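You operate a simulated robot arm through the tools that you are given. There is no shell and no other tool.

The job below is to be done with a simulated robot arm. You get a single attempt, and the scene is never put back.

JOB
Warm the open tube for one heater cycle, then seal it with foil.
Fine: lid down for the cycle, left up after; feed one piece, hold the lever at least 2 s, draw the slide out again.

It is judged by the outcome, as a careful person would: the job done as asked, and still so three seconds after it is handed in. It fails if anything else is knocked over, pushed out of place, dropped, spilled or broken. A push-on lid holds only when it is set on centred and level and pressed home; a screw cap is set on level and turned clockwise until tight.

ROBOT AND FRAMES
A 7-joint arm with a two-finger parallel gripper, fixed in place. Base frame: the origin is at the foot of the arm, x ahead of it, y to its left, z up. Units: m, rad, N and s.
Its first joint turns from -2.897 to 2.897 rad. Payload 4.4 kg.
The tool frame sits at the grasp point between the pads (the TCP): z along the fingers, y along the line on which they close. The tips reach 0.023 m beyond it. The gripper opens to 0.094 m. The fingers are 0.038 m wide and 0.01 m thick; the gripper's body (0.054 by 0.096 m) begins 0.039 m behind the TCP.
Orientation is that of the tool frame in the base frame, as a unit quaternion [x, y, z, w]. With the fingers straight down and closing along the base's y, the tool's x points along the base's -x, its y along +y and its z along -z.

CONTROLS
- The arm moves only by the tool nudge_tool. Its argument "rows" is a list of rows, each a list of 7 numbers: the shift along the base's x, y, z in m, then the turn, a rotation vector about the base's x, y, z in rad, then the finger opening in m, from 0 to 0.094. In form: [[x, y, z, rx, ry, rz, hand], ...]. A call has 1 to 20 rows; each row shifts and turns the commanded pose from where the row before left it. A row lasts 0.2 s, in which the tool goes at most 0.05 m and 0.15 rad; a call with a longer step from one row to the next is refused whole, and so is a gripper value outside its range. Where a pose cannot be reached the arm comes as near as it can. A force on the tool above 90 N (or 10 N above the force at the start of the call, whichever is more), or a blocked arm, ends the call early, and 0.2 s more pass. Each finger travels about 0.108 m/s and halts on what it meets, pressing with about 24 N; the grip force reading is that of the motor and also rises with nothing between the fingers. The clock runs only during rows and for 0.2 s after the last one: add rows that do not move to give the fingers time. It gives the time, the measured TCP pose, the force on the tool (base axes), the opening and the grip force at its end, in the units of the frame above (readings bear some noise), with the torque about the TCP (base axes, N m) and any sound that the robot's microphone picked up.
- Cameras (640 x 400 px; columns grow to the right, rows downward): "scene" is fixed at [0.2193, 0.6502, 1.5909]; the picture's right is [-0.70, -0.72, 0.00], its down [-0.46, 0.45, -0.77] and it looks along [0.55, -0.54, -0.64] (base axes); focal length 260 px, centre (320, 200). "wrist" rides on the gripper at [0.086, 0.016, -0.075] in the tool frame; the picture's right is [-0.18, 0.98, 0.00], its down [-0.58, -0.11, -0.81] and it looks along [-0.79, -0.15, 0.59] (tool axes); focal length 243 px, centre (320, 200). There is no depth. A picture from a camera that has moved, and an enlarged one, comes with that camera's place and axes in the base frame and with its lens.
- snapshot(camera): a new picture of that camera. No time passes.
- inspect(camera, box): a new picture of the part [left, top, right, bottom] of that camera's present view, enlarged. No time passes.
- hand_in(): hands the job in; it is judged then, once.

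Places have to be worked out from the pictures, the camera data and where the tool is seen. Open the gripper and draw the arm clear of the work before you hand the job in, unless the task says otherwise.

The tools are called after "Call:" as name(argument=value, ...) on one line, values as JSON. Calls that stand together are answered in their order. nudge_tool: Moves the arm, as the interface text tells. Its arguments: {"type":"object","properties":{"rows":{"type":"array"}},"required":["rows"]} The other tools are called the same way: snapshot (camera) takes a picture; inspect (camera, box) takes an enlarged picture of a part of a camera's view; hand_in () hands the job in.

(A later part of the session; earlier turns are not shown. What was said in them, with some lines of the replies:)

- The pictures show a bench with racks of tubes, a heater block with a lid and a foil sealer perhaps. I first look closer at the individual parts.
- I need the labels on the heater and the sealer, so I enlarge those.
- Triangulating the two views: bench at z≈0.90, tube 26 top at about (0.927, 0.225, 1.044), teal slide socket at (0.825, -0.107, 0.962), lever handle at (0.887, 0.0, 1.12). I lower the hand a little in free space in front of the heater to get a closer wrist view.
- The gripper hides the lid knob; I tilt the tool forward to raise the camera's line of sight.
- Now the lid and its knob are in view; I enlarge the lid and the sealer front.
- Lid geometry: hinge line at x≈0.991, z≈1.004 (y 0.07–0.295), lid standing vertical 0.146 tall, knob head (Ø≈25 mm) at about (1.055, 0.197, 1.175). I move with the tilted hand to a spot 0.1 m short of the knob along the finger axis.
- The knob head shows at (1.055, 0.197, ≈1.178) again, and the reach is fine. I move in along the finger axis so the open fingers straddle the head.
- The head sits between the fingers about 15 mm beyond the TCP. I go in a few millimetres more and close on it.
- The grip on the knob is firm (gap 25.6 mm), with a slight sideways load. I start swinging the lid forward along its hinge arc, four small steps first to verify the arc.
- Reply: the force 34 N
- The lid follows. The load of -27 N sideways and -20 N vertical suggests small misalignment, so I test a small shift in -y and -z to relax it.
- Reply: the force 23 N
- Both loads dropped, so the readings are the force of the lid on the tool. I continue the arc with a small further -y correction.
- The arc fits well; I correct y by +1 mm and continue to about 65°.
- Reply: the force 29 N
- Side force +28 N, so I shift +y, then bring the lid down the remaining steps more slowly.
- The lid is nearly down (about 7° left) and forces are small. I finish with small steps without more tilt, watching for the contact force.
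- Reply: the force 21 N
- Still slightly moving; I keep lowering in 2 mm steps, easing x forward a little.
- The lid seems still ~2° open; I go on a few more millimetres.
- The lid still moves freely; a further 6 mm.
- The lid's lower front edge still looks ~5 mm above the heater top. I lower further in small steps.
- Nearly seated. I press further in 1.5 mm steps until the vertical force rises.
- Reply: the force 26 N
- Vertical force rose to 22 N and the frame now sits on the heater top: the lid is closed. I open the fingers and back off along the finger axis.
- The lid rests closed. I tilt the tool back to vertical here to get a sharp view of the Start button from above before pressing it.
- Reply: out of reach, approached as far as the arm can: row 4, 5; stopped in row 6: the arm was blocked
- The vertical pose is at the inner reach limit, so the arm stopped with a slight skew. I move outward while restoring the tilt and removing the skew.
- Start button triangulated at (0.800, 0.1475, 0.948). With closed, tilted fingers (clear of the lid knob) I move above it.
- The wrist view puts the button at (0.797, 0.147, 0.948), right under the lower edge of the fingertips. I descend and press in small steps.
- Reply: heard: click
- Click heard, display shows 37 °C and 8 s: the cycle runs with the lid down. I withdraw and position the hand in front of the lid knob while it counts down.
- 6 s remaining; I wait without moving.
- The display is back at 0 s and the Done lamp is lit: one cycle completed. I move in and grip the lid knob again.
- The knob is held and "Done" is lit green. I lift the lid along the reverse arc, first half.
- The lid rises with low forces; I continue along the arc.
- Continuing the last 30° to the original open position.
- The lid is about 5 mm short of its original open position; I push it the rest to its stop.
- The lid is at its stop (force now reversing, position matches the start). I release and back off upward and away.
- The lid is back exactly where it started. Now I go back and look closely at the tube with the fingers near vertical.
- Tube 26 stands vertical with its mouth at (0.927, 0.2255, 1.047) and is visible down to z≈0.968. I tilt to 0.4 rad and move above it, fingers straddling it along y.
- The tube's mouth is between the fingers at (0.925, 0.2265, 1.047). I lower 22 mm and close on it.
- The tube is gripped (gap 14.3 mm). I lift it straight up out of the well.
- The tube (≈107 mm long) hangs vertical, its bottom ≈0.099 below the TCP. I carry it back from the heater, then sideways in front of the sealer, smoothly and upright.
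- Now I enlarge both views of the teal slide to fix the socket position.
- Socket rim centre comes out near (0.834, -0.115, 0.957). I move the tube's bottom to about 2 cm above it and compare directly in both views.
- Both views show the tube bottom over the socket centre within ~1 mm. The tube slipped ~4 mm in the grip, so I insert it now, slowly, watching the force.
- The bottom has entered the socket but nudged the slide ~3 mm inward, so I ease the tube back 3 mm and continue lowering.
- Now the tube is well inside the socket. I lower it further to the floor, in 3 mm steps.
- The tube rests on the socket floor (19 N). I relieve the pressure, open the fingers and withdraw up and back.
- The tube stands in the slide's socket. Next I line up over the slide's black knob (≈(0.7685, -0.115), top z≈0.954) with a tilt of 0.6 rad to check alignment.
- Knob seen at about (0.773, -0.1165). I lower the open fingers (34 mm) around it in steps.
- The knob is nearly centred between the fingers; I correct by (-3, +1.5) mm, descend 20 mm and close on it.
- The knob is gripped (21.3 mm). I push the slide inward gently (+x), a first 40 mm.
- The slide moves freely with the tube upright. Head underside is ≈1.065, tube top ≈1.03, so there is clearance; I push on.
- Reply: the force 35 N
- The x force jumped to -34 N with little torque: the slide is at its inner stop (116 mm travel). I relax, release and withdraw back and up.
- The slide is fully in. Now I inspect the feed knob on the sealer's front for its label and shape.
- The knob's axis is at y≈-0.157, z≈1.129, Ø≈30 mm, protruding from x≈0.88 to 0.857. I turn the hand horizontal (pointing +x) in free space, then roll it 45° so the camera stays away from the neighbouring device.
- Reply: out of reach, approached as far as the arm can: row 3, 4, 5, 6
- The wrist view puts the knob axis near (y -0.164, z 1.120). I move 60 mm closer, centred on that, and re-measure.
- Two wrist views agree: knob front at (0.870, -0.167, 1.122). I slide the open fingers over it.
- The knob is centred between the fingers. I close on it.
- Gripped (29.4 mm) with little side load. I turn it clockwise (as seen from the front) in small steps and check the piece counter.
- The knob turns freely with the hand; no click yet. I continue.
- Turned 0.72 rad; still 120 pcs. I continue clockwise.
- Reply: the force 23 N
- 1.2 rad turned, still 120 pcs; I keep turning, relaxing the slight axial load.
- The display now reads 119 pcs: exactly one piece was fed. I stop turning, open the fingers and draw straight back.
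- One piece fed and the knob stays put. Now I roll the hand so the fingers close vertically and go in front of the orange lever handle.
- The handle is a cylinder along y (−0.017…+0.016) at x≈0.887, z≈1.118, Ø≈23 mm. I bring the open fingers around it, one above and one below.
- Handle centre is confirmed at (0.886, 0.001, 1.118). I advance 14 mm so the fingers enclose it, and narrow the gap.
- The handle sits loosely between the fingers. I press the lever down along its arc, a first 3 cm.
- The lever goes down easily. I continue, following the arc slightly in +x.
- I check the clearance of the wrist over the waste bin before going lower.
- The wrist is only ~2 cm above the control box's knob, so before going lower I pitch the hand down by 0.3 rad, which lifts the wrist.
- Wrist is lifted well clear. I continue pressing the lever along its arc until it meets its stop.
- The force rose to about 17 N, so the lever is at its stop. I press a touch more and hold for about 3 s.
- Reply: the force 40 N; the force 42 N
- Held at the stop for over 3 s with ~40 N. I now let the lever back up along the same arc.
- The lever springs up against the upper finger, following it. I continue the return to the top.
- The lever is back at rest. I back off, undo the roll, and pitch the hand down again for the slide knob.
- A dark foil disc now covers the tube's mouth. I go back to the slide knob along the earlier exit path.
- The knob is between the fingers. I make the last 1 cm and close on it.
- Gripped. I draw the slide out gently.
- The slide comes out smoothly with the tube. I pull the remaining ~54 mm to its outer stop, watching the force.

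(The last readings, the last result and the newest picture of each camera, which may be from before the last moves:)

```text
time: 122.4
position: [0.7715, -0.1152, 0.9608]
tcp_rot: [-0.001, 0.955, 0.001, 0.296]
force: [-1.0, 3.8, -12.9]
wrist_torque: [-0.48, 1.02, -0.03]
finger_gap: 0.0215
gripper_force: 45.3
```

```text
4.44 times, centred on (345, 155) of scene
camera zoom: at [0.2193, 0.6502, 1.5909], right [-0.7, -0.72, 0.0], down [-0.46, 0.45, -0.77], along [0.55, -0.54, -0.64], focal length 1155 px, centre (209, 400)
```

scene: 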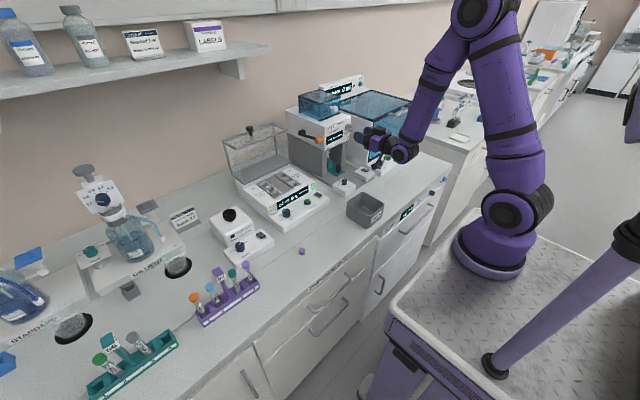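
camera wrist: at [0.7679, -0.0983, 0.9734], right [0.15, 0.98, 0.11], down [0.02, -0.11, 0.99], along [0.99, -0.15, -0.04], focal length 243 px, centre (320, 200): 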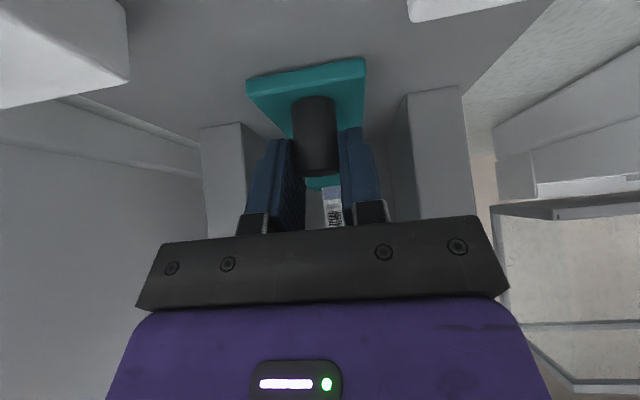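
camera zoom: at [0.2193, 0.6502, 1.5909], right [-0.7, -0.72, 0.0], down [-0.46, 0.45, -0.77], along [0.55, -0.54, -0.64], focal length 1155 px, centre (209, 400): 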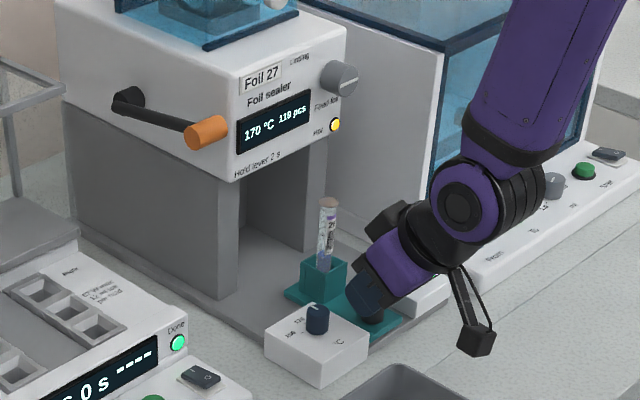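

Foil is visible on the tube. I pull the last few millimetres until resistance.

Call:
nudge_tool(rows=[[-0.003, 0, -0.001, 0, 0, 0, 0.012], [-0.003, 0, 0, 0, 0, 0, 0.012], [-0.002, 0, 0, 0, 0, 0, 0.012], [0, 0, 0, 0, 0, 0, 0.012]])

Call:
inspect(camera="scene", box=[325, 150, 375, 195])

```text
time: 123.4
position: [0.7652, -0.1141, 0.9615]
tcp_rot: [-0.001, 0.955, 0.002, 0.298]
force: [23.2, 0.4, 1.7]
wrist_torque: [-0.54, -0.43, -0.04]
finger_gap: 0.0213
gripper_force: 44.6
```

```text
8.89 times, centred on (350, 172) of scene
camera zoom: at [0.2193, 0.6502, 1.5909], right [-0.7, -0.72, 0.0], down [-0.46, 0.45, -0.77], along [0.55, -0.54, -0.64], focal length 2309 px, centre (53, 444)
```

zoom: 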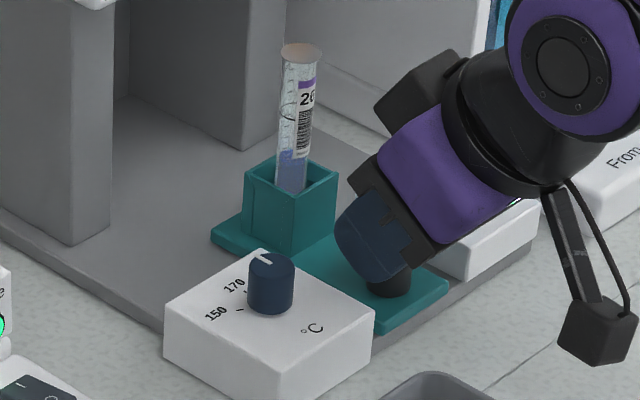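

The slide is at its outer stop (23 N) in its original place. I release the knob and raise the hand away.

Call:
nudge_tool(rows=[[0.002, 0, 0, 0, 0, 0, 0.012], [0, 0, 0, 0, 0, 0, 0.025], [0, 0, 0, 0, 0, 0, 0.034], [0, 0, 0.012, 0, 0, 0, 0.034], [-0.005, 0, 0.02, 0, 0, 0, 0.034], [-0.01, 0, 0.03, 0, 0, 0, 0.04], [-0.02, 0, 0.04, 0, 0, 0, 0.05], [-0.02, 0, 0.045, 0, 0, 0, 0.06], [-0.02, 0, 0.045, 0, 0, 0, 0.06], [-0.02, 0, 0.045, 0, 0, 0, 0.06], [0, 0, 0, 0, 0, 0, 0.06]])

Call:
snapshot(camera="wrist")

Call:
snapshot(camera="scene")

Call:
inspect(camera="scene", box=[300, 100, 390, 200])

Call:
inspect(camera="scene", box=[325, 150, 375, 195])

```text
time: 126.0
position: [0.6498, 0.0785, 1.187]
tcp_rot: [-0.208, 0.933, 0.067, 0.285]
force: [-0.7, -0.1, -0.2]
wrist_torque: [-0.03, 0.0, 0.03]
finger_gap: 0.0601
gripper_force: 0.0
out of reach, approached as far as the arm can: row 10
stopped in row 11: the arm was blocked; the commanded pose is now the measured one
```

```text
taken
camera wrist: at [0.5406, 0.0451, 1.2014], right [-0.28, 0.95, 0.11], down [0.08, -0.09, 0.99], along [0.96, 0.29, -0.05], focal length 243 px, centre (320, 200)
```

wrist: 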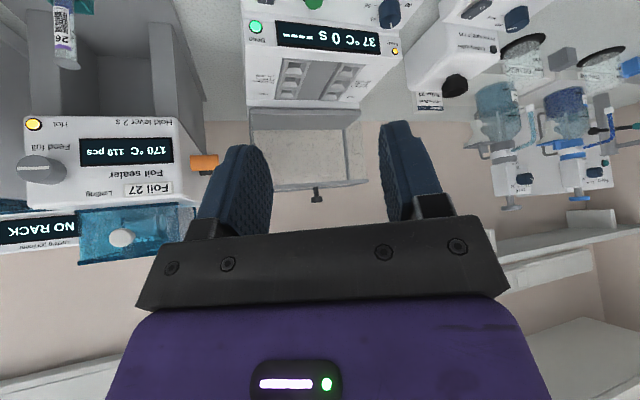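

```text
taken
```

scene: 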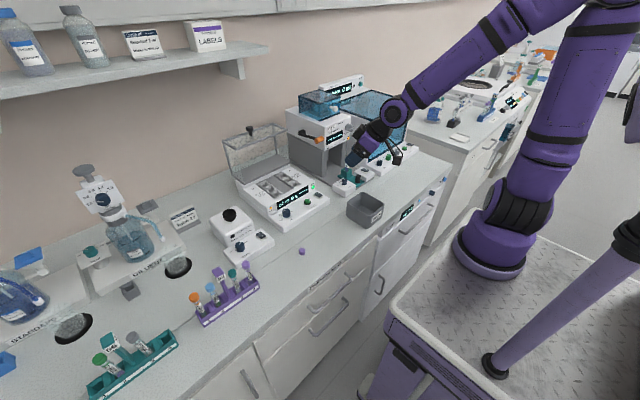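

```text
4.00 times, centred on (345, 150) of scene
camera zoom: at [0.2193, 0.6502, 1.5909], right [-0.7, -0.72, 0.0], down [-0.46, 0.45, -0.77], along [0.55, -0.54, -0.64], focal length 1039 px, centre (220, 400)
```

zoom: 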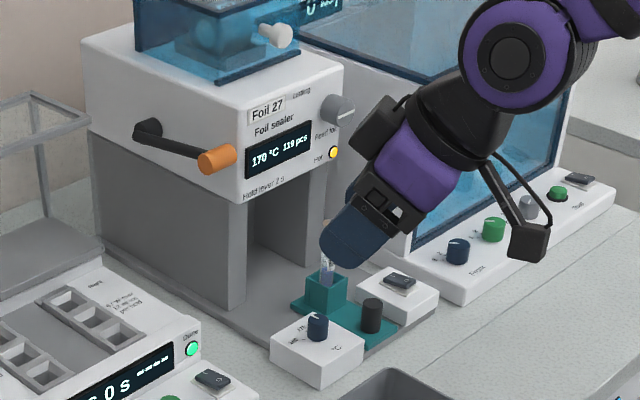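

```text
8.89 times, centred on (350, 172) of scene
camera zoom: at [0.2193, 0.6502, 1.5909], right [-0.7, -0.72, 0.0], down [-0.46, 0.45, -0.77], along [0.55, -0.54, -0.64], focal length 2309 px, centre (53, 444)
```

zoom: 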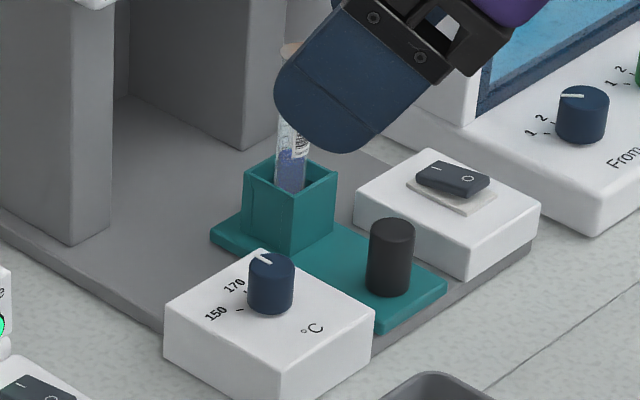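

The arm hit its inner reach limit in the last row and swung slightly sideways in free space; nothing was touched. I raise the hand clear for an unobstructed final check.

Call:
nudge_tool(rows=[[0.01, 0.01, 0.03, 0, 0, 0, 0.06], [0.01, 0.02, 0.04, 0, 0, 0, 0.06], [0.01, 0.02, 0.04, 0, 0, 0, 0.06], [0, 0.02, 0.04, 0, 0, 0, 0.06], [0, 0.01, 0.03, 0, 0, 0, 0.06], [0, 0, 0, 0, 0, 0, 0.06]])

Call:
snapshot(camera="scene")

Call:
inspect(camera="scene", box=[325, 140, 375, 190])

Call:
inspect(camera="scene", box=[210, 110, 330, 230])

Call:
inspect(camera="scene", box=[280, 80, 400, 180])

```text
time: 127.4
position: [0.6803, 0.1577, 1.3674]
tcp_rot: [-0.209, 0.933, 0.066, 0.285]
force: [-0.3, 0.5, -0.1]
wrist_torque: [0.0, -0.05, 0.0]
finger_gap: 0.0599
gripper_force: 0.0
```

```text
taken
```

scene: 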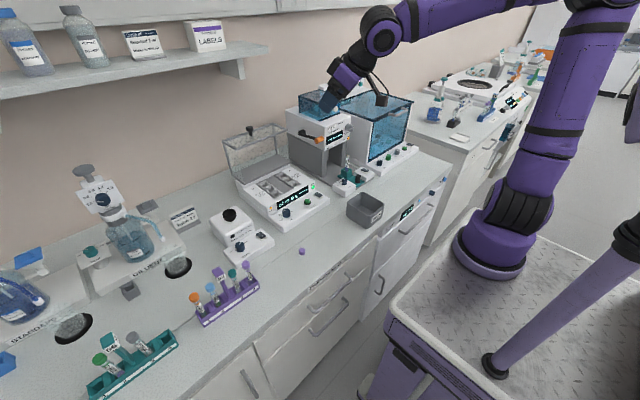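

```text
8.00 times, centred on (350, 165) of scene
camera zoom: at [0.2193, 0.6502, 1.5909], right [-0.7, -0.72, 0.0], down [-0.46, 0.45, -0.77], along [0.55, -0.54, -0.64], focal length 2078 px, centre (80, 480)
```

zoom: 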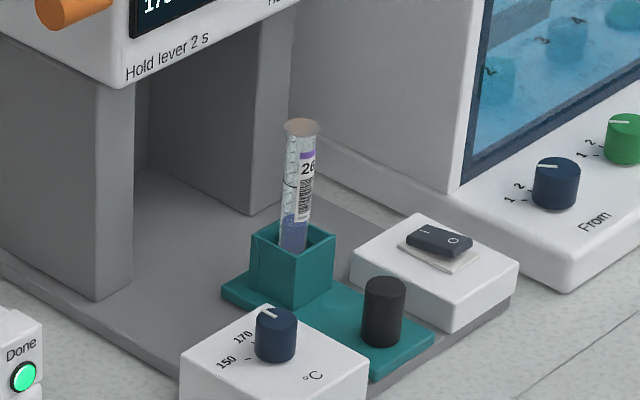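

```text
3.33 times, centred on (270, 170) of scene
camera zoom: at [0.2193, 0.6502, 1.5909], right [-0.7, -0.72, 0.0], down [-0.46, 0.45, -0.77], along [0.55, -0.54, -0.64], focal length 866 px, centre (487, 300)
```

zoom: 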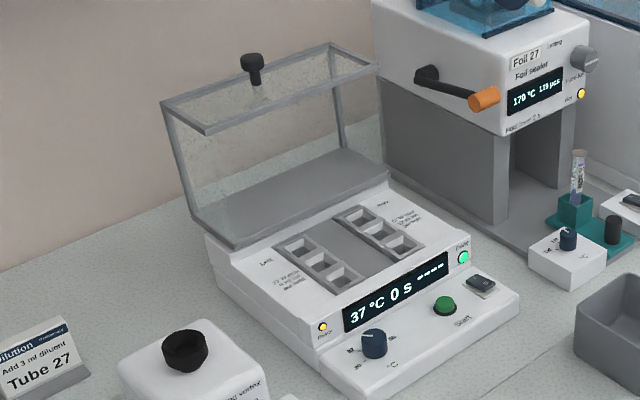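

```text
4.00 times, centred on (340, 130) of scene
camera zoom: at [0.2193, 0.6502, 1.5909], right [-0.7, -0.72, 0.0], down [-0.46, 0.45, -0.77], along [0.55, -0.54, -0.64], focal length 1039 px, centre (240, 480)
```

zoom: 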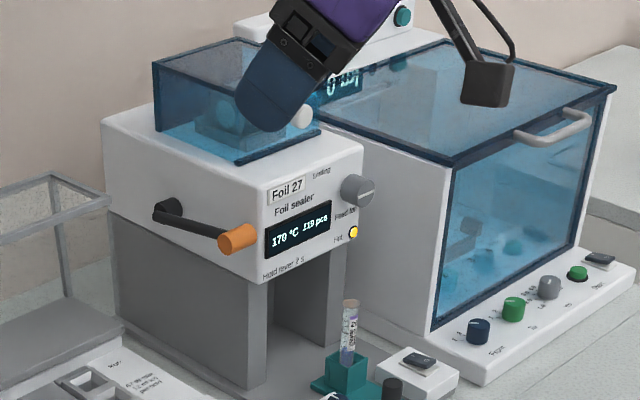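

Tube 26 stands in the drawn-out slide with foil across its mouth. The sealer reads 119 pcs, its lever is up, the heater's Done lamp is lit and its lid is up. Nothing else has moved, and the gripper is open and clear, so I hand the job in.

Call:
hand_in()

```text
The job is handed in.
```

The open tube (number 26) was warmed for one heater cycle and sealed with foil, and I have handed the job in. I don't have the judge's verdict.

- **Heater:** the lid was down for the full 8 s cycle at 37 °C. The Done lamp lit, and I left the lid up in its original position.
- **Foil:** one piece was fed; the counter went from 120 to 119 pcs. I held the lever at its stop for more than 3 s, and it returned to its rest position.
- **Slide:** it was pushed fully in for sealing and drawn back to its outer stop. The tube stands upright in it with foil across its mouth.

- **Tube slip:** the tube slid about 4 mm in the grip while being carried, before it was seated.
- **Arm swing:** after releasing the slide, the arm reached its inner limit and swung sideways. There was no contact force, and the last pictures show nothing moved.

The gripper is open and clear of the work.
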